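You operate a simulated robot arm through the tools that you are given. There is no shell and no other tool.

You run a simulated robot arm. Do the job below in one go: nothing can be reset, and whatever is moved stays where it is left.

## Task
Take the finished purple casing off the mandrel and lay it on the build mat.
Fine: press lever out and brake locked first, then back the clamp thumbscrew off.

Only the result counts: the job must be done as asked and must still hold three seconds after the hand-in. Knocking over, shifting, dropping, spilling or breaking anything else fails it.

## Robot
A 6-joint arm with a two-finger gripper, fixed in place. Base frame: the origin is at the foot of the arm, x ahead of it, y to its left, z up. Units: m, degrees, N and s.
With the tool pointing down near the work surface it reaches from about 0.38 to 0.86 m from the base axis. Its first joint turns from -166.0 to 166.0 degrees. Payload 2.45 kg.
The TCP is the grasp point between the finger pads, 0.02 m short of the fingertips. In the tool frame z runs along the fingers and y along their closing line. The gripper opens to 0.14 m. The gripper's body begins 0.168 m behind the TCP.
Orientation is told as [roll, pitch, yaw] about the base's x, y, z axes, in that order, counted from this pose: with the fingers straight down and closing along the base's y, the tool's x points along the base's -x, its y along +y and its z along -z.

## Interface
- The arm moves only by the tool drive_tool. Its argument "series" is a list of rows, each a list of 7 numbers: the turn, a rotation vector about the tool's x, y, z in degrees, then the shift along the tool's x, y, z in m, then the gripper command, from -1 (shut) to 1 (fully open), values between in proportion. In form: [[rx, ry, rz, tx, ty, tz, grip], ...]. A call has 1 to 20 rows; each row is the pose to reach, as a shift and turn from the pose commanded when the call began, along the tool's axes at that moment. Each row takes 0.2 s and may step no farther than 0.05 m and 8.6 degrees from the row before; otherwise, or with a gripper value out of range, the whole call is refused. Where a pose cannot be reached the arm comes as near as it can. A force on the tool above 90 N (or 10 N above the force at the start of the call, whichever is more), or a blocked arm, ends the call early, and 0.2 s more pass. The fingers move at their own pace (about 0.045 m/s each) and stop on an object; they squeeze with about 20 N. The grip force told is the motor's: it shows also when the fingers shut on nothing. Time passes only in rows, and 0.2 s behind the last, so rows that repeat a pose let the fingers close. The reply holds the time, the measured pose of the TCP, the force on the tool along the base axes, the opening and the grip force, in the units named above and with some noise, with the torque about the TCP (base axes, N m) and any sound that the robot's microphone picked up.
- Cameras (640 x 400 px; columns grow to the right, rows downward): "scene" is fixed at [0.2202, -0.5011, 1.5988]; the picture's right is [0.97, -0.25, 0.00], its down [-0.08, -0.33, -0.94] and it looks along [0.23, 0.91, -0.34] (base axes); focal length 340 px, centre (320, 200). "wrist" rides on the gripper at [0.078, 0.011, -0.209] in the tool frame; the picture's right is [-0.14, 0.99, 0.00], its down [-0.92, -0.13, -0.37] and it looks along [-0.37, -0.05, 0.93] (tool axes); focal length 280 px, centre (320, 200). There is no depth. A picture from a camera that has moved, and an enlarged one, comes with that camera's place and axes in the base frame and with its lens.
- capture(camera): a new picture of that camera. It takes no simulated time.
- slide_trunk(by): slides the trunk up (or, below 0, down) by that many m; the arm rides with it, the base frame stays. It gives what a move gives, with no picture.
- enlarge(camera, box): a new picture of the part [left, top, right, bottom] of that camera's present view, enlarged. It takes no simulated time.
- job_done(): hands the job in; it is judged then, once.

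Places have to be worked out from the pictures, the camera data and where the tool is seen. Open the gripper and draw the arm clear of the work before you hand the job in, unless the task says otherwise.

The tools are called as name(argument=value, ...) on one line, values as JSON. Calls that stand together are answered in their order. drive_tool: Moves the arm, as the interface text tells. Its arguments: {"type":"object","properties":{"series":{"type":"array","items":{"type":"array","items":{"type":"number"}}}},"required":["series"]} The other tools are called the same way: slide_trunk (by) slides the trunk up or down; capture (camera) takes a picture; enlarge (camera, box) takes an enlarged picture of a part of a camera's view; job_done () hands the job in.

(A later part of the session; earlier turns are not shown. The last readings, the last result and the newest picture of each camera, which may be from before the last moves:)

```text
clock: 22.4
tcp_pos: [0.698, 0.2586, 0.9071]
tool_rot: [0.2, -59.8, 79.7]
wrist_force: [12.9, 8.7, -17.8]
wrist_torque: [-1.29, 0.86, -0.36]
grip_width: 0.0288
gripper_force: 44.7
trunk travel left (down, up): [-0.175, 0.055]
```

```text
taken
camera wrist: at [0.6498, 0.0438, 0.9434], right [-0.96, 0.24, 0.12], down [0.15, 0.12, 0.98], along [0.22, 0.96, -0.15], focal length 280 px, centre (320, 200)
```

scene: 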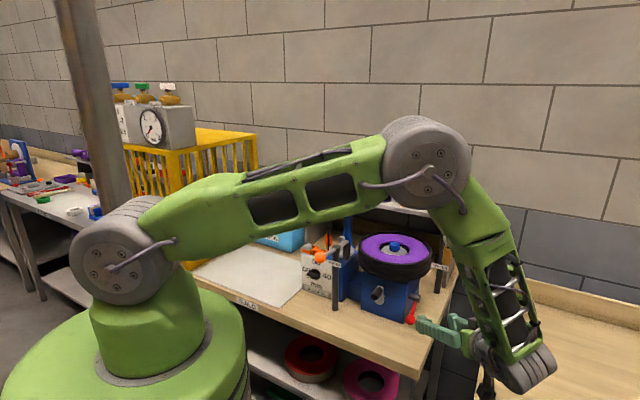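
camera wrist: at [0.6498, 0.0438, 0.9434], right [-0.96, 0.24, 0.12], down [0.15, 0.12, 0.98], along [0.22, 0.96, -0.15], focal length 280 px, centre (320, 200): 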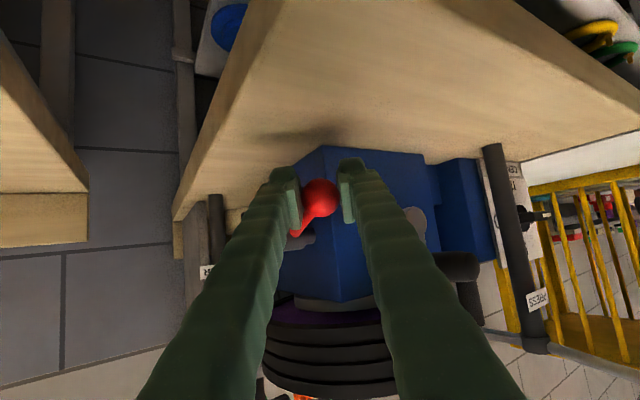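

enlarge(camera="wrist", box=[260, 150, 400, 290])

enlarge(camera="scene", box=[370, 250, 450, 330])

```text
2.86 times, centred on (330, 220) of wrist
camera zoom: at [0.6498, 0.0438, 0.9434], right [-0.96, 0.24, 0.12], down [0.15, 0.12, 0.98], along [0.22, 0.96, -0.15], focal length 801 px, centre (291, 143)
```

zoom: 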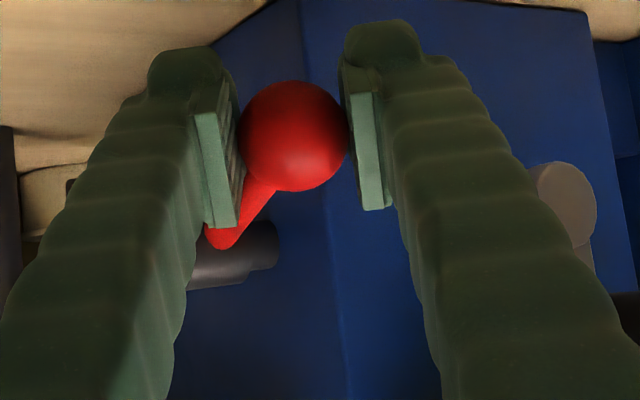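

```text
5.00 times, centred on (410, 290) of scene
camera zoom: at [0.2202, -0.5011, 1.5988], right [0.97, -0.25, 0.0], down [-0.08, -0.33, -0.94], along [0.23, 0.91, -0.34], focal length 1698 px, centre (-130, -250)
```

zoom: 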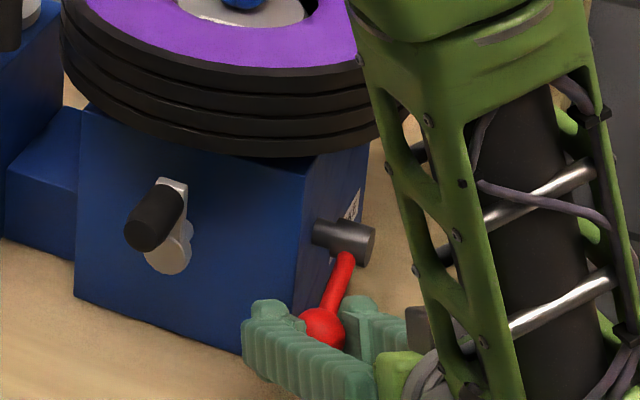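

The ball did move with the grip, but the ball's rod is now bearing on one finger pad (torque ~1.5 Nm). I'll turn the gripper about the vertical by −35° in place so that the fingers line up with the lever's plane of motion.

drive_tool(series=[[6.06, 0, 3.5, 0, 0, 0, -1], [12.1, 0, 7, 0, 0, 0, -1], [18.2, 0, 10.5, 0, 0, 0, -1], [24.2, 0, 14, 0, 0, 0, -1], [30.3, 0, 17.5, 0, 0, 0, -1]])

capture(camera="wrist")

enlarge(camera="scene", box=[370, 250, 450, 330])

```text
clock: 23.5
tcp_pos: [0.7025, 0.2664, 0.9043]
tool_rot: [4.8, -58.2, 49.9]
wrist_force: [-26.1, 3.4, 20.3]
wrist_torque: [1.21, -0.11, 0.99]
grip_width: 0.0277
gripper_force: 44.9
out of reach, approached as far as the arm can: row 3, 4, 5
trunk travel left (down, up): [-0.175, 0.055]
stopped in row 5: the force on the tool passed its limit at 133 N (the readings are from after the stop); the commanded pose is now the measured one
```

```text
taken
camera wrist: at [0.5662, 0.0948, 0.9479], right [-0.75, 0.64, 0.16], down [0.24, 0.04, 0.97], along [0.61, 0.77, -0.18], focal length 280 px, centre (320, 200)
```

wrist: 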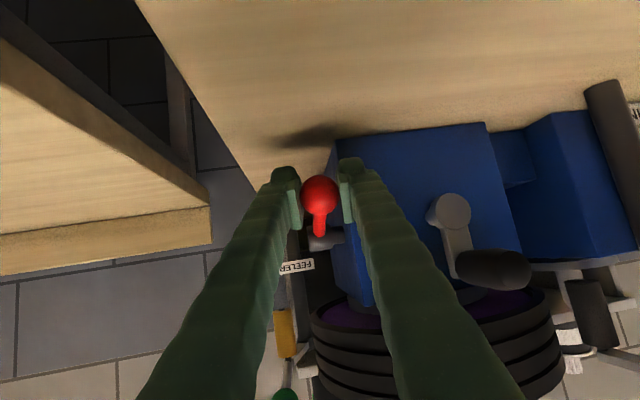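

```text
5.00 times, centred on (410, 290) of scene
camera zoom: at [0.2202, -0.5011, 1.5988], right [0.97, -0.25, 0.0], down [-0.08, -0.33, -0.94], along [0.23, 0.91, -0.34], focal length 1698 px, centre (-130, -250)
```

zoom: 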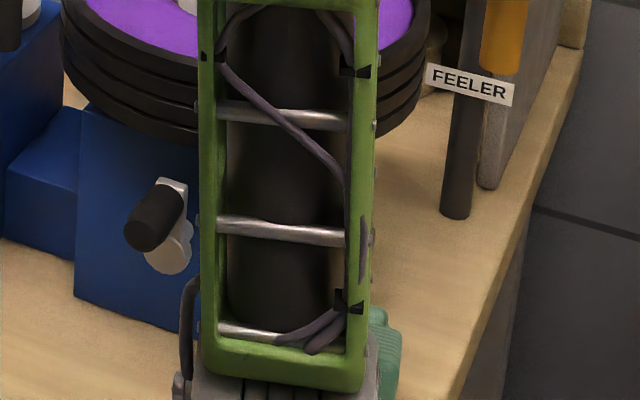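

The turn went beyond what the arm can reach and a finger pressed on the box corner, so the motion stopped itself. I'll release the ball gently and retreat a little along the fingers, then look at the lever state.

drive_tool(series=[[0, 0, 0, 0, 0, 0, -0.5], [0, 0, 0, 0, 0, -0.006, -0.45], [0, 0, 0, 0, 0, -0.015, -0.35], [0, 0, 0, 0, 0, -0.03, -0.2], [0, 0, 0, 0, 0, -0.045, -0.2], [0, 0, 0, 0, 0, -0.06, -0.2]])

capture(camera="wrist")

capture(camera="scene")

```text
clock: 24.9
tcp_pos: [0.6888, 0.223, 0.9389]
tool_rot: [5.6, -57.9, 48.9]
wrist_force: [-0.1, -0.6, -0.6]
wrist_torque: [-0.03, -0.03, 0.02]
grip_width: 0.0559
gripper_force: 0.0
out of reach, approached as far as the arm can: row 4, 5, 6
trunk travel left (down, up): [-0.175, 0.055]
```

```text
taken
camera wrist: at [0.5527, 0.0513, 0.9839], right [-0.75, 0.64, 0.17], down [0.25, 0.04, 0.97], along [0.61, 0.77, -0.19], focal length 280 px, centre (320, 200)
```

wrist: 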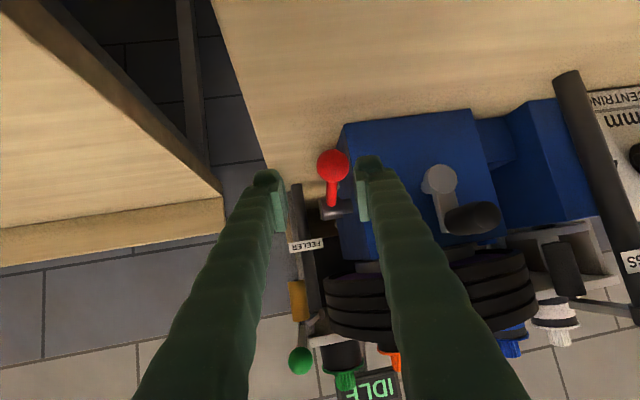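

```text
taken
```

scene: 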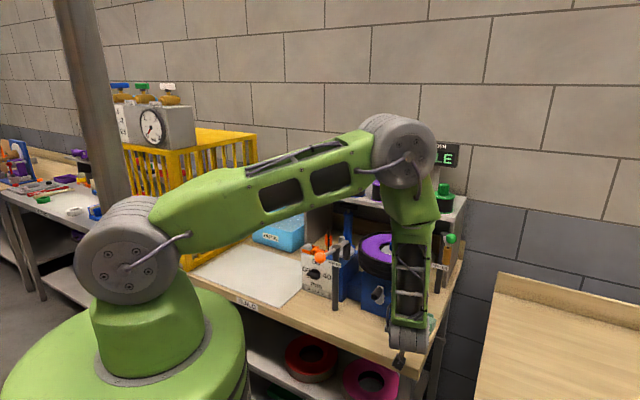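

Released; the lever stayed where I left it (about 12° higher than before), so it holds by friction. I'll reorient to a less extreme pose (yaw 70°, tilt 50°) in front of the ball for a better grip.

drive_tool(series=[[-3.6, 2.6, -3.8, -0.004, -0.0056, -0.006, -0.2], [-7.3, 5.1, -7.7, -0.008, -0.0112, -0.012, -0.2], [-10.9, 7.7, -11.5, -0.0119, -0.0168, -0.0185, -0.2]])

capture(camera="wrist")

capture(camera="scene")

```text
clock: 25.7
tcp_pos: [0.6984, 0.2057, 0.9572]
tool_rot: [-1.0, -50.5, 69.8]
wrist_force: [0.4, 0.1, 0.3]
wrist_torque: [-0.03, 0.04, 0.02]
grip_width: 0.056
gripper_force: 0.0
trunk travel left (down, up): [-0.175, 0.055]
```

```text
taken
camera wrist: at [0.6116, 0.0123, 1.0291], right [-0.89, 0.44, 0.1], down [0.22, 0.24, 0.95], along [0.39, 0.87, -0.31], focal length 280 px, centre (320, 200)
```

wrist: 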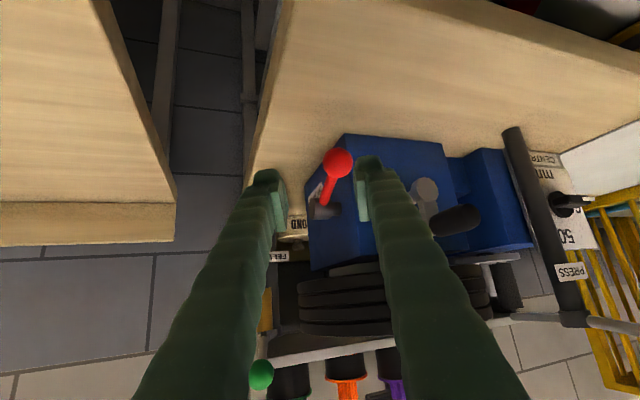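

```text
taken
```

scene: 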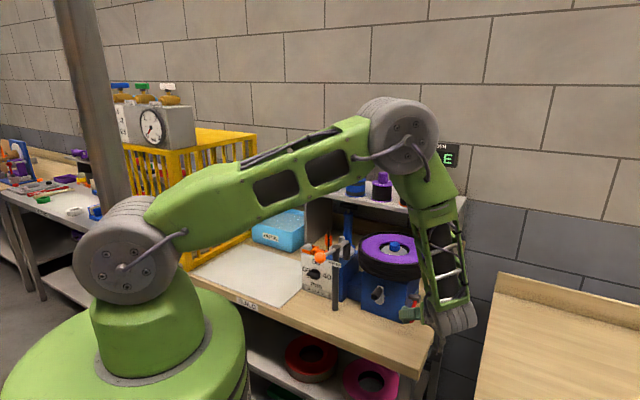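

The ball is at about (0.698, 0.259, 0.906), still 15° above where it started. I'll align, advance so it sits near the fingertips, and close on it.

drive_tool(series=[[0, 0, 0, 0.0076, 0.0201, 0.005, -0.2], [0, 0, 0, 0.0076, 0.0201, 0.035, -0.2], [0, 0, 0, 0.0076, 0.0201, 0.0612, -0.2], [0, 0, 0, 0.0076, 0.0201, 0.0612, -1], [0, 0, 0, 0.0076, 0.0201, 0.0612, -1], [0, 0, 0, 0.0076, 0.0201, 0.0612, -1]])

capture(camera="wrist")

```text
clock: 27.1
tcp_pos: [0.6971, 0.2519, 0.9113]
tool_rot: [-1.0, -50.4, 69.7]
wrist_force: [1.6, 0.4, 0.1]
wrist_torque: [0.05, -0.05, -0.03]
grip_width: 0.0302
gripper_force: 33.9
trunk travel left (down, up): [-0.175, 0.055]
```

```text
taken
camera wrist: at [0.609, 0.0587, 0.9828], right [-0.89, 0.44, 0.09], down [0.22, 0.24, 0.95], along [0.39, 0.87, -0.31], focal length 280 px, centre (320, 200)
```

wrist: 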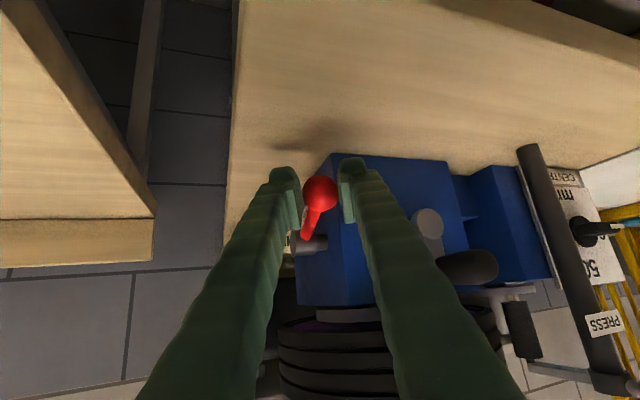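

The grip closed cleanly on the ball (30 mm) with negligible side force. Now I swing the lever up along its arc, three steps at a time.

drive_tool(series=[[0, 0, 0, -0.0025, 0.0007, -0.0043, -1], [0, 0, 0, -0.005, 0.0014, -0.0086, -1], [0, 0, 0, -0.008, 0.0019, -0.0125, -1], [0, 0, 0, -0.0111, 0.0023, -0.0163, -1]])

capture(camera="wrist")

capture(camera="scene")

```text
clock: 28.1
tcp_pos: [0.6927, 0.2485, 0.9344]
tool_rot: [-1.2, -50.7, 70.0]
wrist_force: [0.0, 0.1, -1.0]
wrist_torque: [-0.02, -0.02, 0.0]
grip_width: 0.0
gripper_force: 29.0
trunk travel left (down, up): [-0.175, 0.055]
```

```text
taken
camera wrist: at [0.606, 0.056, 1.0048], right [-0.9, 0.43, 0.09], down [0.21, 0.24, 0.95], along [0.39, 0.87, -0.3], focal length 280 px, centre (320, 200)
```

wrist: 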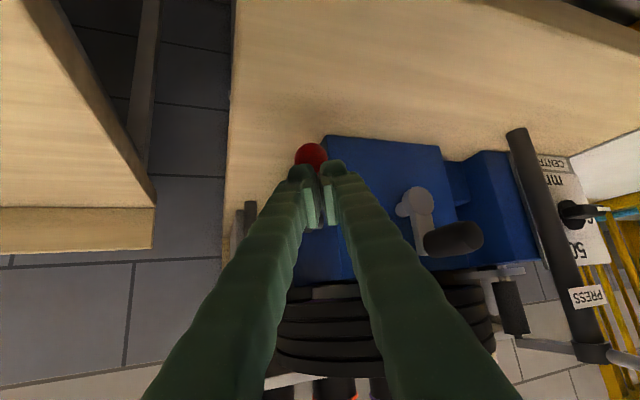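

```text
taken
```

scene: 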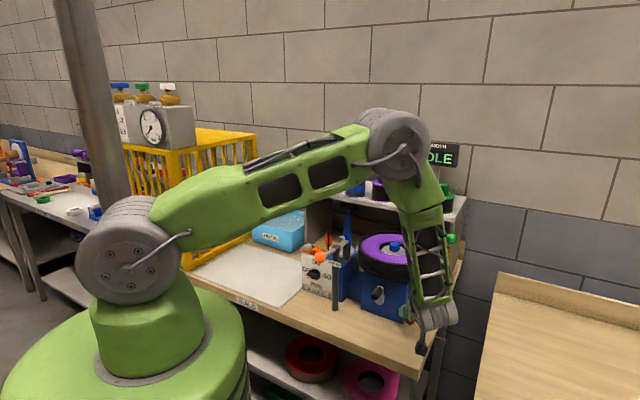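

The ball squeezed out of the fingertips and dropped back to its start position, since the pull was mostly along the fingers. A better way is to push it from beneath: I'll back off and roll the gripper 90° so that one finger can go under the ball.

drive_tool(series=[[0, 0, 0, 0, 0, -0.04, -1], [0, 0, 0, 0, 0, -0.08, -0.6], [0, -8.1, 0, 0, 0, -0.11, -0.4], [0, -16.2, 0, 0, 0, -0.12, -0.4], [0, -24.3, 0, 0, 0, -0.12, -0.4]])

drive_tool(series=[[-7.2, 0, -2, 0, 0, 0, -0.4], [-14.5, 0, -3.9, 0, 0, 0, -0.4]])

drive_tool(series=[[0, 0, -8, 0, 0, 0, -0.4], [0, 0, -16, 0, 0, 0, -0.4], [0, 0, -24, 0, 0, 0, -0.4], [0, 0, -32, 0, 0, 0, -0.4], [0, 0, -40, 0, 0, 0, -0.4], [0, 0, -48, 0, 0, 0, -0.4], [0, 0, -56, 0, 0, 0, -0.4], [0, 0, -64, 0, 0, 0, -0.4], [0, 0, -72, 0, 0, 0, -0.4], [0, 0, -80, 0, 0, 0, -0.4], [0, 0, -88, 0, 0, 0, -0.4]])

capture(camera="wrist")

capture(camera="scene")

```text
clock: 29.3
tcp_pos: [0.6591, 0.162, 1.0081]
tool_rot: [-1.1, -74.7, 70.3]
wrist_force: [0.3, 0.8, 0.0]
wrist_torque: [0.01, 0.02, -0.01]
grip_width: 0.0422
gripper_force: 0.1
trunk travel left (down, up): [-0.175, 0.055]
```

```text
clock: 29.9
tcp_pos: [0.6576, 0.1612, 1.0074]
tool_rot: [-2.0, -74.5, 85.9]
wrist_force: [-0.4, -0.4, -0.3]
wrist_torque: [0.02, 0.02, 0.04]
grip_width: 0.0422
gripper_force: 0.1
trunk travel left (down, up): [-0.175, 0.055]
```

```text
clock: 32.3
tcp_pos: [0.7781, 0.1567, 0.89]
tool_rot: [-70.5, -37.0, 163.2]
wrist_force: [0.5, 0.3, -0.6]
wrist_torque: [0.01, -0.04, 0.03]
grip_width: 0.0418
gripper_force: 0.1
out of reach, approached as far as the arm can: row 2, 3, 4, 5, 6, 7, 8, 9, 10, 11
trunk travel left (down, up): [-0.175, 0.055]
```

```text
taken
camera wrist: at [0.8146, -0.0648, 0.8892], right [-0.74, -0.12, -0.66], down [-0.65, -0.12, 0.75], along [-0.17, 0.98, 0.01], focal length 280 px, centre (320, 200)
```

wrist: 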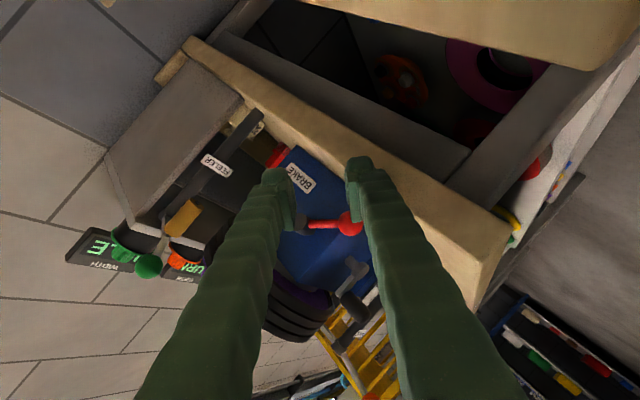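

```text
taken
```

scene: 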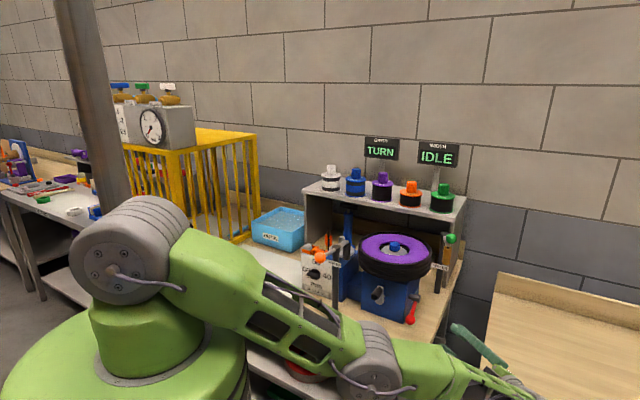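

Rolling that way ran into a joint limit and the arm drifted (no contact forces, nothing appears disturbed). I'll retrace to the un-rolled pose before trying the other direction.

drive_tool(series=[[0, 0, 7.3, -0.023, -0.002, -0.005, -0.4], [0, 0, 14.6, -0.046, -0.004, -0.0105, -0.4], [0, 0, 21.9, -0.069, -0.006, -0.016, -0.4], [0, 0, 29.2, -0.092, -0.008, -0.021, -0.4], [0, 0, 36.5, -0.115, -0.01, -0.026, -0.4], [0, 0, 43.8, -0.138, -0.012, -0.032, -0.4], [0, 0, 51, -0.1619, -0.0134, -0.0369, -0.4]])

capture(camera="scene")

capture(camera="wrist")

```text
clock: 33.9
tcp_pos: [0.7671, 0.1268, 0.8939]
tool_rot: [-5.6, -75.2, 91.8]
wrist_force: [0.5, -0.2, -0.7]
wrist_torque: [-0.02, 0.0, -0.02]
grip_width: 0.0419
gripper_force: 0.0
out of reach, approached as far as the arm can: row 1, 2, 3, 4, 5, 6, 7
trunk travel left (down, up): [-0.175, 0.055]
```

```text
taken
```

scene: 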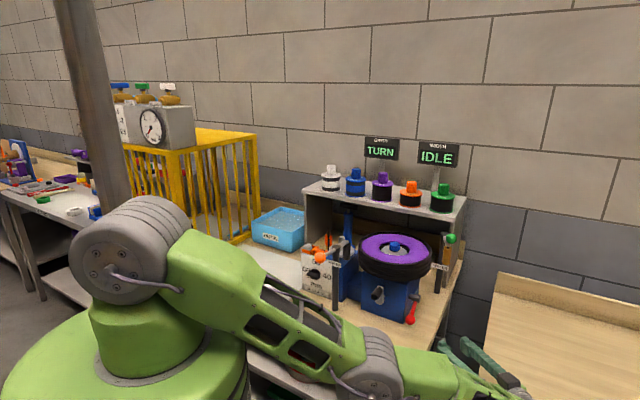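

```text
taken
camera wrist: at [0.7429, -0.0947, 0.87], right [-0.99, 0.1, 0.11], down [0.1, -0.13, 0.99], along [0.11, 0.99, 0.12], focal length 280 px, centre (320, 200)
```

wrist: 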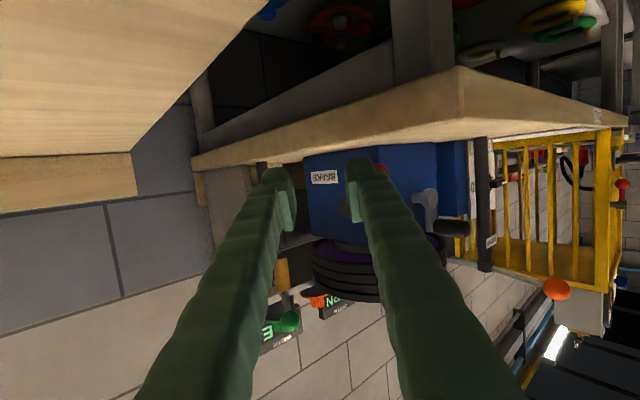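

The tool orientation is back but the arm settled into a low, stretched configuration. I'll tilt the tool back towards vertical and rise away from the bench in small moves to recover a normal posture.

drive_tool(series=[[0, 8, 0, -0.024, -0.002, -0.027, -0.4], [0, 16, 0, -0.048, -0.004, -0.054, -0.4], [0, 24, 0, -0.072, -0.006, -0.081, -0.4], [0, 32, 0, -0.096, -0.008, -0.108, -0.4], [0, 40, 0, -0.12, -0.01, -0.135, -0.4]])

capture(camera="scene")

capture(camera="wrist")

```text
clock: 34.7
tcp_pos: [0.7731, 0.086, 0.8117]
tool_rot: [-2.9, -56.0, 89.4]
wrist_force: [-15.8, 22.6, 37.6]
wrist_torque: [-0.07, -1.17, 1.04]
grip_width: 0.0298
gripper_force: 0.0
out of reach, approached as far as the arm can: row 1, 2, 3
trunk travel left (down, up): [-0.175, 0.055]
stopped in row 3: the force on the tool passed its limit at 114 N (the readings are from after the stop); the commanded pose is now the measured one
```

```text
taken
```

scene: 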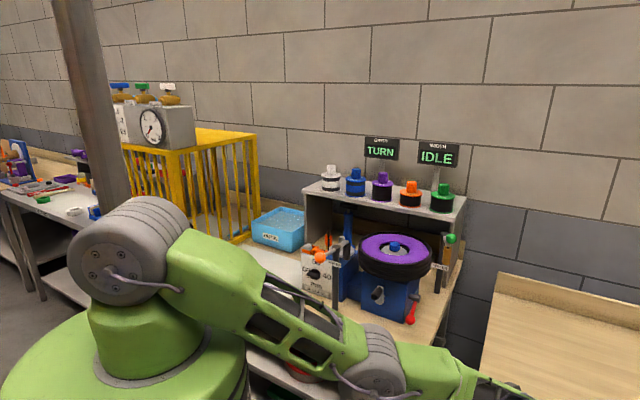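

```text
taken
camera wrist: at [0.7497, -0.1293, 0.8618], right [-0.99, 0.13, 0.09], down [0.11, 0.2, 0.97], along [0.11, 0.97, -0.21], focal length 280 px, centre (320, 200)
```

wrist: 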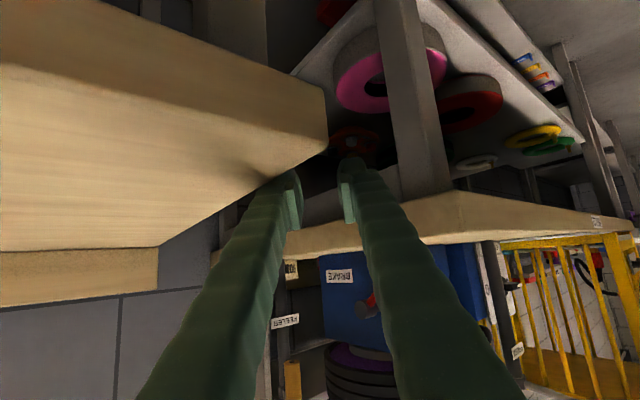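

The tool swung down near the right-hand bench's corner — I now see that pointing the tool sideways-horizontal is a wrist singularity. I'll raise the whole arm with the trunk first, which needs no wrist motion, to clear the bench edge.

slide_trunk(by=0.055)

capture(camera="scene")

capture(camera="wrist")

```text
clock: 35.6
tcp_pos: [0.7718, 0.0832, 0.8579]
tool_rot: [-2.3, -55.2, 88.3]
wrist_force: [-0.3, -0.1, -0.4]
wrist_torque: [0.0, 0.01, 0.05]
grip_width: 0.0419
gripper_force: 0.0
trunk travel left (down, up): [-0.23, 0.0]
```

```text
taken
```

scene: 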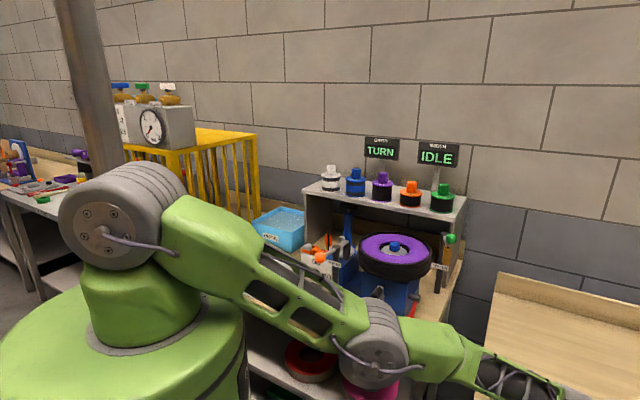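

```text
taken
camera wrist: at [0.7477, -0.1316, 0.9117], right [-0.99, 0.14, 0.09], down [0.12, 0.21, 0.97], along [0.12, 0.97, -0.23], focal length 280 px, centre (320, 200)
```

wrist: 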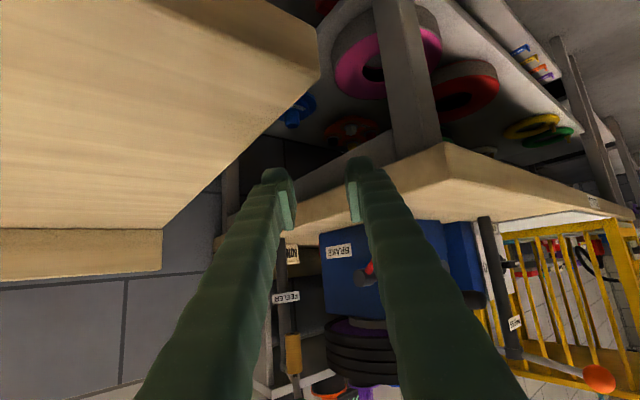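

Contact is gone (forces ~0). Now a pure translation back toward the base and up, no rotation, to see that the arm follows.

drive_tool(series=[[0, 0, 0, -0.0008, 0.0178, -0.0348, -0.4], [0, 0, 0, -0.0016, 0.0357, -0.0695, -0.4], [0, 0, 0, -0.0024, 0.0535, -0.1043, -0.4]])

capture(camera="scene")

```text
clock: 36.4
tcp_pos: [0.737, -0.0015, 0.8498]
tool_rot: [-2.1, -55.6, 88.6]
wrist_force: [0.5, -0.4, -0.3]
wrist_torque: [0.0, 0.0, -0.02]
grip_width: 0.0421
gripper_force: 0.2
out of reach, approached as far as the arm can: row 1, 2, 3
trunk travel left (down, up): [-0.23, 0.0]
```

```text
taken
```

scene: 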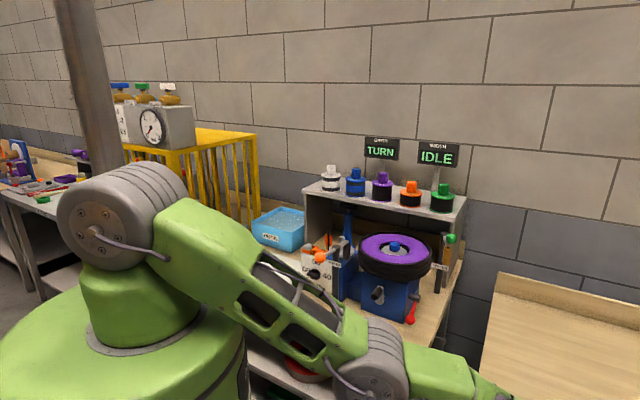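

The tool moves back but not up, as if one wrist joint is at a limit. I'm in open space in front of the benches, so I'll test freeing it by pitching the tool outward a little while rising.

drive_tool(series=[[4.6, -0.5, -6.6, -0.02, -0.0006, -0.0143, -0.4], [9.15, -1.0, -13.2, -0.041, -0.0013, -0.0287, -0.4]])

capture(camera="scene")

```text
clock: 37.0
tcp_pos: [0.7782, -0.0208, 0.8604]
tool_rot: [-29.6, -52.9, 110.9]
wrist_force: [-0.1, -0.9, 0.4]
wrist_torque: [0.01, 0.01, 0.01]
grip_width: 0.0421
gripper_force: 0.0
out of reach, approached as far as the arm can: row 1, 2
trunk travel left (down, up): [-0.23, 0.0]
```

```text
taken
```

scene: 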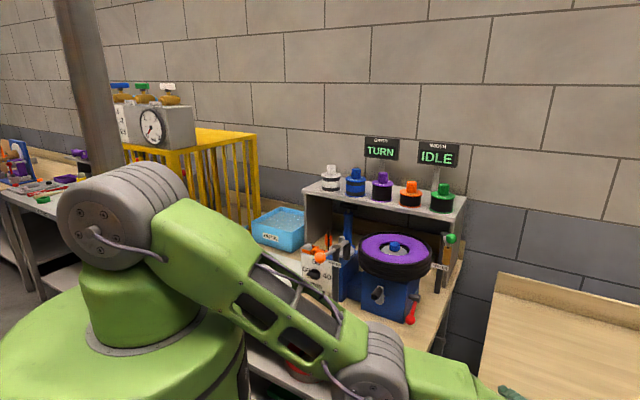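

Pitching outward doesn't free it either; the wrist seems to have flipped through its singularity. To unflip I'll swing the tool axis back through the sideways-horizontal direction to slightly upward (turning only the wrist), checking halfway.

drive_tool(series=[[2.83, -7.49, -0.06, -0.0351, -0.0133, -0.0024, -0.4], [5.66, -14.98, -0.13, -0.0696, -0.0262, -0.0101, -0.4], [8.5, -22.5, -0.19, -0.103, -0.0388, -0.0228, -0.4]])

capture(camera="scene")

capture(camera="wrist")

```text
clock: 37.8
tcp_pos: [0.7813, 0.0178, 0.9685]
tool_rot: [-69.0, -67.8, 145.4]
wrist_force: [-0.5, 0.2, 1.4]
wrist_torque: [-0.06, 0.01, 0.02]
grip_width: 0.042
gripper_force: 0.1
out of reach, approached as far as the arm can: row 1, 3
trunk travel left (down, up): [-0.23, 0.0]
```

```text
taken
```

scene: 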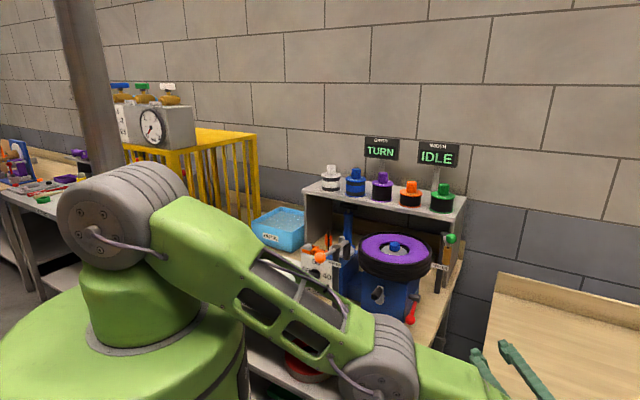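

```text
taken
camera wrist: at [0.7427, -0.1963, 0.9199], right [-0.95, 0.22, -0.22], down [-0.26, -0.18, 0.95], along [0.17, 0.96, 0.23], focal length 280 px, centre (320, 200)
```

wrist: 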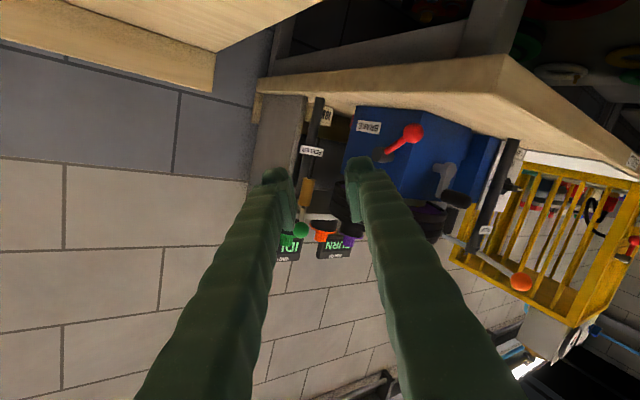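

The wrist followed as planned. I'll continue the swing through horizontal to slightly upward.

drive_tool(series=[[2.85, -7.47, -0.03, -0.0352, -0.0133, -0.0025, -0.4], [5.7, -14.9, -0.06, -0.0697, -0.0265, -0.0103, -0.4], [8.2, -21.5, -0.1, -0.0989, -0.0376, -0.0213, -0.4]])

capture(camera="scene")

capture(camera="wrist")

```text
clock: 38.6
tcp_pos: [0.7801, 0.0119, 1.0965]
tool_rot: [-127.3, -64.4, -160.2]
wrist_force: [-0.8, 0.4, 0.5]
wrist_torque: [-0.01, 0.01, 0.0]
grip_width: 0.0422
gripper_force: 0.1
out of reach, approached as far as the arm can: row 1, 2, 3
trunk travel left (down, up): [-0.23, 0.0]
```

```text
taken
```

scene: 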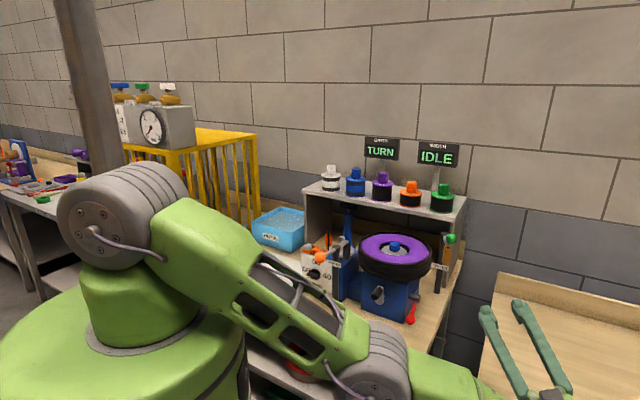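

```text
taken
camera wrist: at [0.7501, -0.168, 0.967], right [-0.93, 0.31, -0.22], down [-0.35, -0.52, 0.78], along [0.13, 0.8, 0.59], focal length 280 px, centre (320, 200)
```

wrist: 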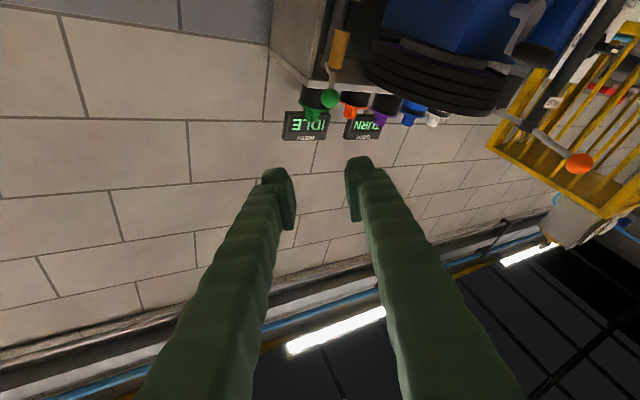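

The tool now points slightly upward as intended. Next I rotate the whole wrist about that sideways axis (pure wrist turn, in free space) to bring it back to its normal side.

drive_tool(series=[[1.91, 0.75, 7.73, 0.0041, -0.0089, -0.0002, -0.4], [3.82, 1.5, 15.46, 0.0093, -0.0172, -0.0007, -0.4], [5.74, 2.26, 23.2, 0.0156, -0.0246, -0.0016, -0.4], [7.65, 3.0, 30.9, 0.0228, -0.0311, -0.0028, -0.4], [9.56, 3.76, 38.6, 0.0308, -0.0365, -0.0043, -0.4], [11.5, 4.5, 46.4, 0.0394, -0.0408, -0.006, -0.4]])

capture(camera="scene")

capture(camera="wrist")

```text
clock: 40.0
tcp_pos: [0.8446, -0.006, 1.0846]
tool_rot: [110.1, -60.2, -43.5]
wrist_force: [0.9, 0.0, -0.3]
wrist_torque: [-0.01, 0.03, 0.0]
grip_width: 0.0419
gripper_force: 0.1
out of reach, approached as far as the arm can: row 2, 3, 4, 5, 6
trunk travel left (down, up): [-0.23, 0.0]
```

```text
taken
```

scene: 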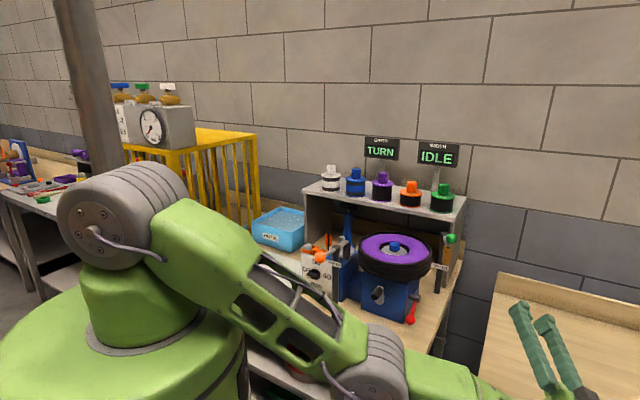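

```text
taken
camera wrist: at [0.7175, -0.1619, 0.9851], right [-0.77, 0.26, 0.58], down [0.28, -0.68, 0.68], along [0.57, 0.68, 0.45], focal length 280 px, centre (320, 200)
```

wrist: 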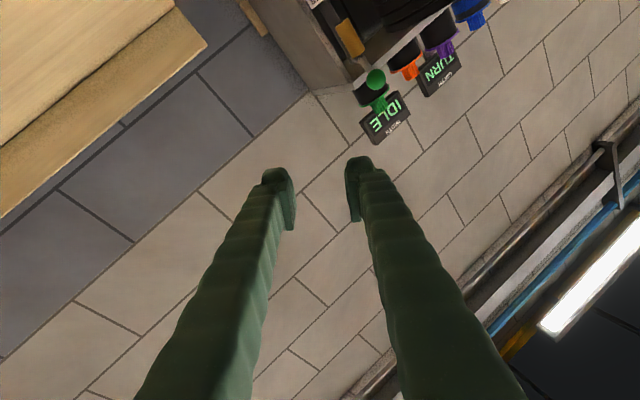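

The tool axis moved exactly as predicted (48° of the turn). I'll repeat the same turn about the same axis.

drive_tool(series=[[1.91, 0.75, 7.73, 0.0041, -0.0089, -0.0002, -0.4], [3.82, 1.5, 15.46, 0.0093, -0.0172, -0.0007, -0.4], [5.74, 2.26, 23.2, 0.0156, -0.0246, -0.0016, -0.4], [7.65, 3.0, 30.9, 0.0228, -0.0311, -0.0028, -0.4], [9.56, 3.76, 38.6, 0.0308, -0.0365, -0.0043, -0.4], [11.5, 4.5, 46.4, 0.0394, -0.0408, -0.006, -0.4]])

capture(camera="scene")

capture(camera="wrist")

```text
clock: 41.4
tcp_pos: [0.8646, -0.0113, 1.0228]
tool_rot: [88.9, -15.0, -29.2]
wrist_force: [-0.6, 0.4, -0.1]
wrist_torque: [-0.01, -0.03, -0.02]
grip_width: 0.042
gripper_force: 0.1
out of reach, approached as far as the arm can: row 3, 4, 5, 6
trunk travel left (down, up): [-0.23, 0.0]
```

```text
taken
```

scene: 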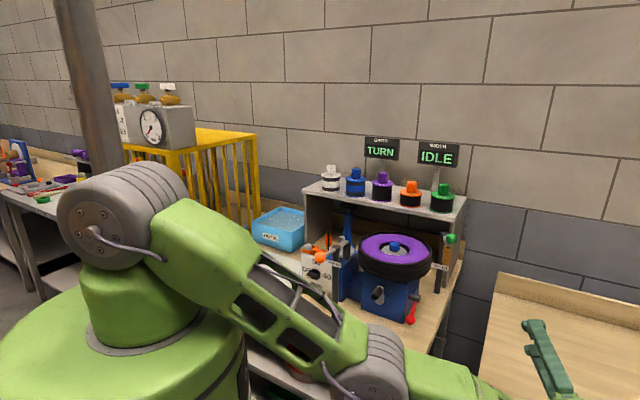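

```text
taken
camera wrist: at [0.6932, -0.1553, 1.017], right [-0.1, 0.08, 0.99], down [0.62, -0.77, 0.12], along [0.78, 0.63, 0.03], focal length 280 px, centre (320, 200)
```

wrist: 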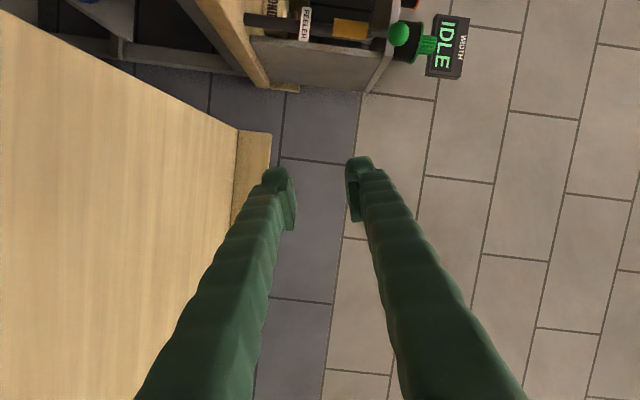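

Halfway round (96°). Continuing the same turn.

drive_tool(series=[[1.91, 0.75, 7.73, 0.0041, -0.0089, -0.0002, -0.4], [3.82, 1.5, 15.46, 0.0093, -0.0172, -0.0007, -0.4], [5.74, 2.26, 23.2, 0.0156, -0.0246, -0.0016, -0.4], [7.65, 3.0, 30.9, 0.0228, -0.0311, -0.0028, -0.4], [9.56, 3.76, 38.6, 0.0308, -0.0365, -0.0043, -0.4], [11.5, 4.5, 46.4, 0.0394, -0.0408, -0.006, -0.4]])

capture(camera="scene")

capture(camera="wrist")

```text
clock: 42.8
tcp_pos: [0.8321, -0.0026, 0.965]
tool_rot: [76.3, 31.6, -30.9]
wrist_force: [-0.1, -0.8, 0.1]
wrist_torque: [0.01, -0.02, 0.0]
grip_width: 0.0421
gripper_force: 0.1
out of reach, approached as far as the arm can: row 1, 2, 3, 4, 5, 6
trunk travel left (down, up): [-0.23, 0.0]
```

```text
taken
```

scene: 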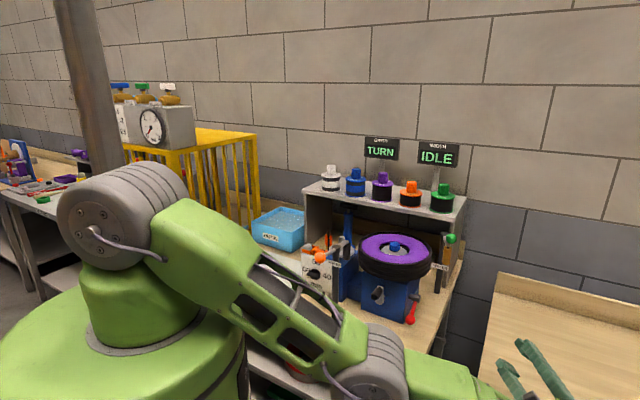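

```text
taken
camera wrist: at [0.6997, -0.1564, 1.0565], right [0.65, -0.12, 0.75], down [0.46, -0.73, -0.51], along [0.6, 0.68, -0.42], focal length 280 px, centre (320, 200)
```

wrist: 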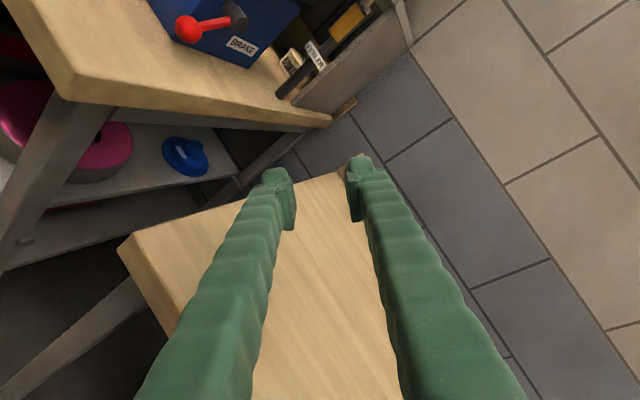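

The wrist is now back on its normal side (J4 turned ~144°). I'll test that the arm moves freely again: rise and come back while finishing the turn.

drive_tool(series=[[1.91, 0.75, 7.73, 0.0285, 0.0118, -0.027, -0.4], [3.82, 1.5, 15.46, 0.057, 0.0236, -0.054, -0.4], [5.74, 2.26, 23.2, 0.0856, 0.0353, -0.081, -0.4], [7.65, 3.0, 30.9, 0.1141, 0.0471, -0.1081, -0.4]])

capture(camera="scene")

capture(camera="wrist")

```text
clock: 43.8
tcp_pos: [0.7532, -0.0618, 0.9537]
tool_rot: [60.0, 61.9, -42.4]
wrist_force: [0.4, -1.0, 0.2]
wrist_torque: [0.01, 0.0, -0.01]
grip_width: 0.0421
gripper_force: 0.0
out of reach, approached as far as the arm can: row 1, 2, 3, 4
trunk travel left (down, up): [-0.23, 0.0]
```

```text
taken
```

scene: 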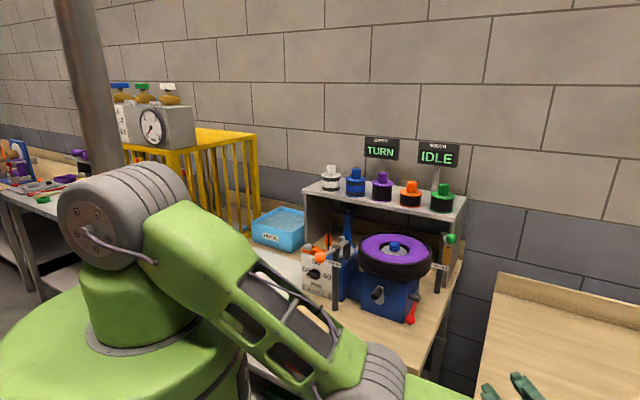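

```text
taken
camera wrist: at [0.6803, -0.2348, 1.0762], right [0.94, -0.19, 0.28], down [0.11, -0.62, -0.78], along [0.32, 0.76, -0.56], focal length 280 px, centre (320, 200)
```

wrist: 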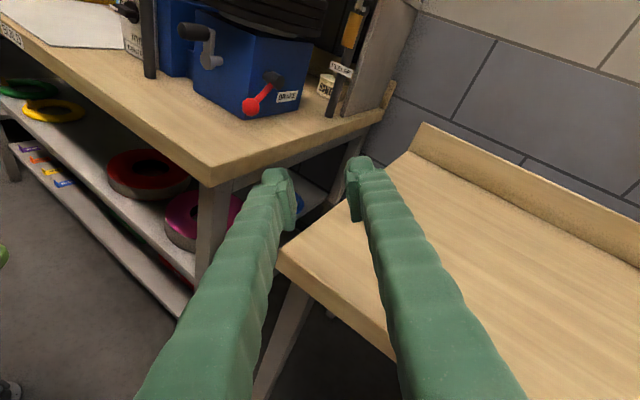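

Progress: the camera is now upright, but the arm seems to be in an elbow-low posture. I'll turn only the wrist so the tool points straight down in the open floor space in front of the benches, then see how the arm moves from there.

drive_tool(series=[[3.2, -6.9, 0, -0.0324, -0.015, -0.0024, -0.4], [6.4, -13.8, 0, -0.0642, -0.0298, -0.0094, -0.4], [9.6, -20.7, 0, -0.0949, -0.044, -0.0211, -0.4], [12.8, -27.6, 0, -0.1239, -0.0575, -0.0371, -0.4], [16.0, -34.5, 0, -0.1508, -0.07, -0.0572, -0.4]])

capture(camera="scene")

capture(camera="wrist")

```text
clock: 45.0
tcp_pos: [0.7301, -0.1609, 0.7756]
tool_rot: [17.7, 33.3, -75.4]
wrist_force: [0.4, 0.9, -0.3]
wrist_torque: [0.02, 0.0, 0.01]
grip_width: 0.0419
gripper_force: 0.0
out of reach, approached as far as the arm can: row 1, 2, 3, 4, 5
trunk travel left (down, up): [-0.23, 0.0]
```

```text
taken
```

scene: 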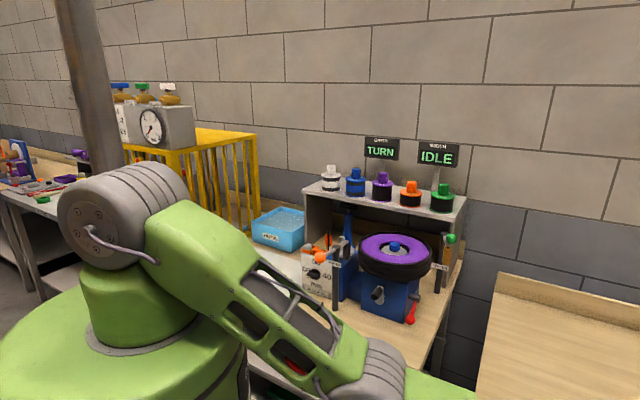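

```text
taken
camera wrist: at [0.6899, -0.2181, 0.9864], right [0.98, -0.03, 0.18], down [0.01, -0.97, -0.25], along [0.18, 0.24, -0.95], focal length 280 px, centre (320, 200)
```

wrist: 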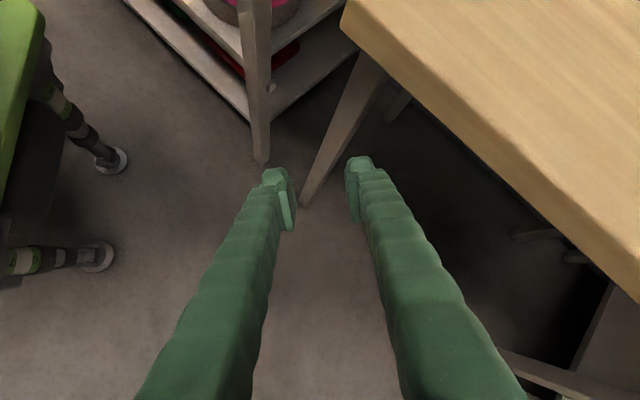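

The tool follows in orientation but stays a bit low. I'll finish pointing it down, then test a straight rise.

drive_tool(series=[[3.2, -6.9, 0, -0.0324, -0.015, -0.0024, -0.4], [6.4, -13.8, 0, -0.0642, -0.0298, -0.0094, -0.4], [9.6, -20.7, 0, -0.0949, -0.044, -0.0211, -0.4], [12.8, -27.6, 0, -0.1239, -0.0575, -0.0371, -0.4]])

capture(camera="wrist")

capture(camera="scene")

```text
clock: 46.0
tcp_pos: [0.6982, -0.2893, 0.7115]
tool_rot: [2.8, 6.3, -80.5]
wrist_force: [0.6, 0.5, -0.1]
wrist_torque: [0.02, -0.03, 0.0]
grip_width: 0.0418
gripper_force: 0.1
out of reach, approached as far as the arm can: row 1, 2, 3, 4
trunk travel left (down, up): [-0.23, 0.0]
```

```text
taken
camera wrist: at [0.6909, -0.2346, 0.9278], right [1.0, 0.02, 0.03], down [0.01, -0.97, 0.26], along [0.04, -0.26, -0.97], focal length 280 px, centre (320, 200)
```

wrist: 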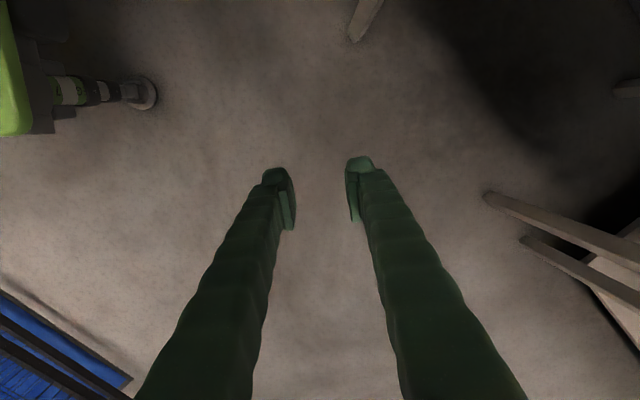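

```text
taken
```

scene: 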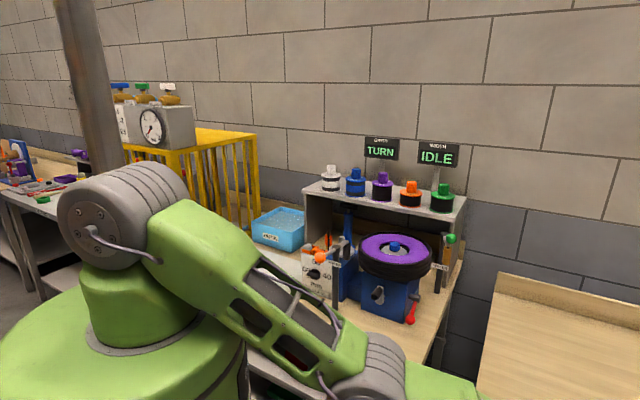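

The tool now points down in free space at (0.70, −0.29, 0.71). Testing a straight rise.

drive_tool(series=[[0, 0, 0, 0, 0, -0.04, -0.4], [0, 0, 0, 0, 0, -0.08, -0.4], [0, 0, 0, 0, 0, -0.12, -0.4]])

capture(camera="scene")

```text
clock: 46.8
tcp_pos: [0.6948, -0.2997, 0.7121]
tool_rot: [3.0, 6.1, -80.6]
wrist_force: [0.0, 0.6, 0.1]
wrist_torque: [0.02, -0.02, 0.02]
grip_width: 0.042
gripper_force: 0.0
out of reach, approached as far as the arm can: row 1, 2, 3
trunk travel left (down, up): [-0.23, 0.0]
```

```text
taken
```

scene: 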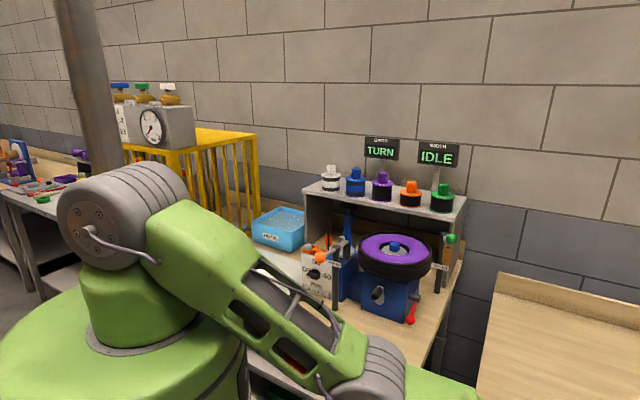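

No rise at all, so a joint is at its stop in this posture. I'll try stretching outward and up instead, toward a straight arm.

drive_tool(series=[[0, 0, 0, -0.021, 0.034, 0, -0.4], [0, 0, 0, -0.042, 0.068, 0, -0.4], [0, 0, 0, -0.063, 0.102, 0, -0.4]])

capture(camera="scene")

```text
clock: 47.6
tcp_pos: [0.7124, -0.3105, 0.7469]
tool_rot: [3.1, 6.2, -80.6]
wrist_force: [0.6, -0.4, 0.0]
wrist_torque: [-0.03, 0.01, 0.01]
grip_width: 0.0421
gripper_force: 0.0
out of reach, approached as far as the arm can: row 1, 2, 3
trunk travel left (down, up): [-0.23, 0.0]
```

```text
taken
```

scene: 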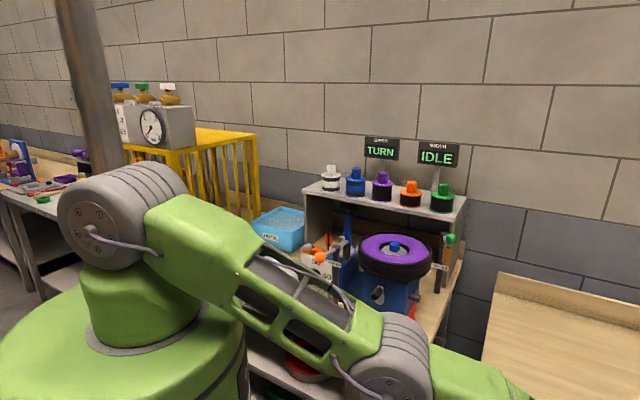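

The motion pattern (only an arc about the shoulder) tells me the elbow is fully straight. Swinging the tool tip inward toward the base about the wrist should bend the elbow the right way; then I can retract normally.

drive_tool(series=[[6.7, 4.2, 1.0, 0.0221, -0.035, -0.0029, -0.4], [13.4, 8.5, 1.9, 0.0437, -0.0694, -0.0116, -0.4], [20.1, 12.7, 2.9, 0.0645, -0.1024, -0.026, -0.4], [26.8, 16.9, 3.8, 0.0841, -0.1334, -0.0456, -0.4], [33.6, 21.2, 4.8, 0.102, -0.1618, -0.0702, -0.4]])

capture(camera="scene")

```text
clock: 48.8
tcp_pos: [0.4918, -0.2191, 0.8417]
tool_rot: [-33.9, 25.2, -91.1]
wrist_force: [-3.3, 2.1, -2.6]
wrist_torque: [-0.09, -0.19, -0.06]
grip_width: 0.0417
gripper_force: 0.1
out of reach, approached as far as the arm can: row 2, 3, 4, 5
trunk travel left (down, up): [-0.23, 0.0]
```

```text
taken
```

scene: 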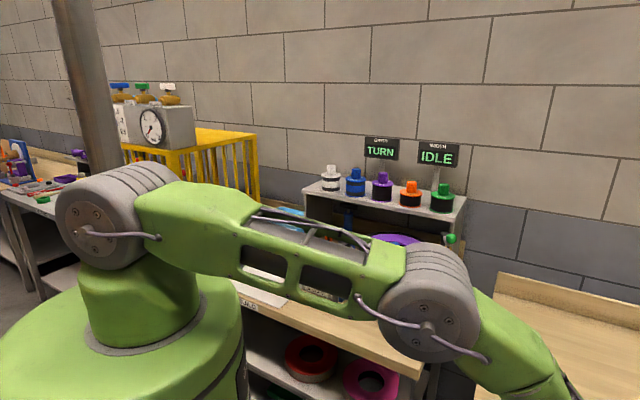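

The elbow is bent the right way again. Now I rise and bring the tool back to vertical in free space.

drive_tool(series=[[-3.95, -3.3, 0, 0.0157, -0.0174, -0.039, -0.4], [-7.9, -6.65, 0, 0.0314, -0.0348, -0.078, -0.4], [-11.9, -10, 0, 0.0471, -0.0522, -0.117, -0.4], [-15.8, -13.3, 0, 0.0628, -0.0697, -0.156, -0.4], [-19.8, -16.6, 0, 0.0784, -0.087, -0.195, -0.4], [-23.7, -20, 0, 0.0941, -0.1045, -0.234, -0.4], [-27.7, -23.3, 0, 0.1098, -0.1219, -0.273, -0.4], [-31.6, -26.6, 0, 0.1255, -0.1393, -0.3122, -0.4]])

capture(camera="scene")

capture(camera="wrist")

```text
clock: 50.6
tcp_pos: [0.5499, -0.2514, 1.1991]
tool_rot: [0.2, 0.0, -83.3]
wrist_force: [-0.9, 0.6, 0.6]
wrist_torque: [-0.03, -0.03, 0.0]
grip_width: 0.0419
gripper_force: 0.0
trunk travel left (down, up): [-0.23, 0.0]
```

```text
taken
```

scene: 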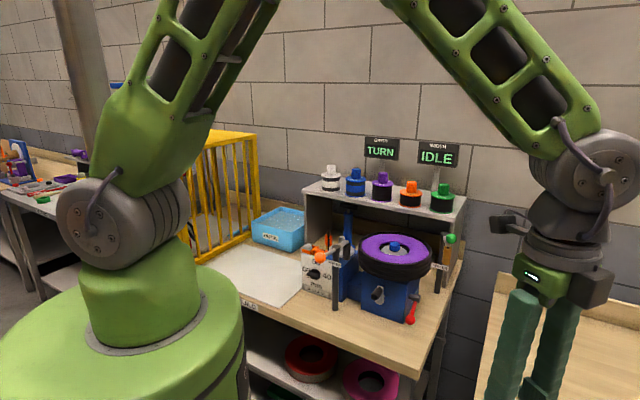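

```text
taken
camera wrist: at [0.551, -0.1712, 1.4067], right [1.0, -0.02, 0.0], down [-0.02, -0.93, 0.37], along [-0.01, -0.37, -0.93], focal length 280 px, centre (320, 200)
```

wrist: 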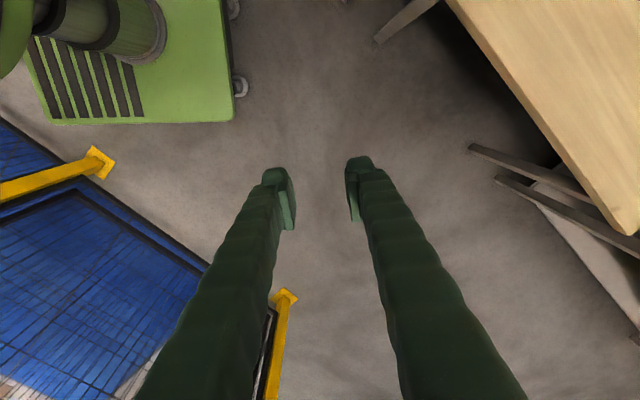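

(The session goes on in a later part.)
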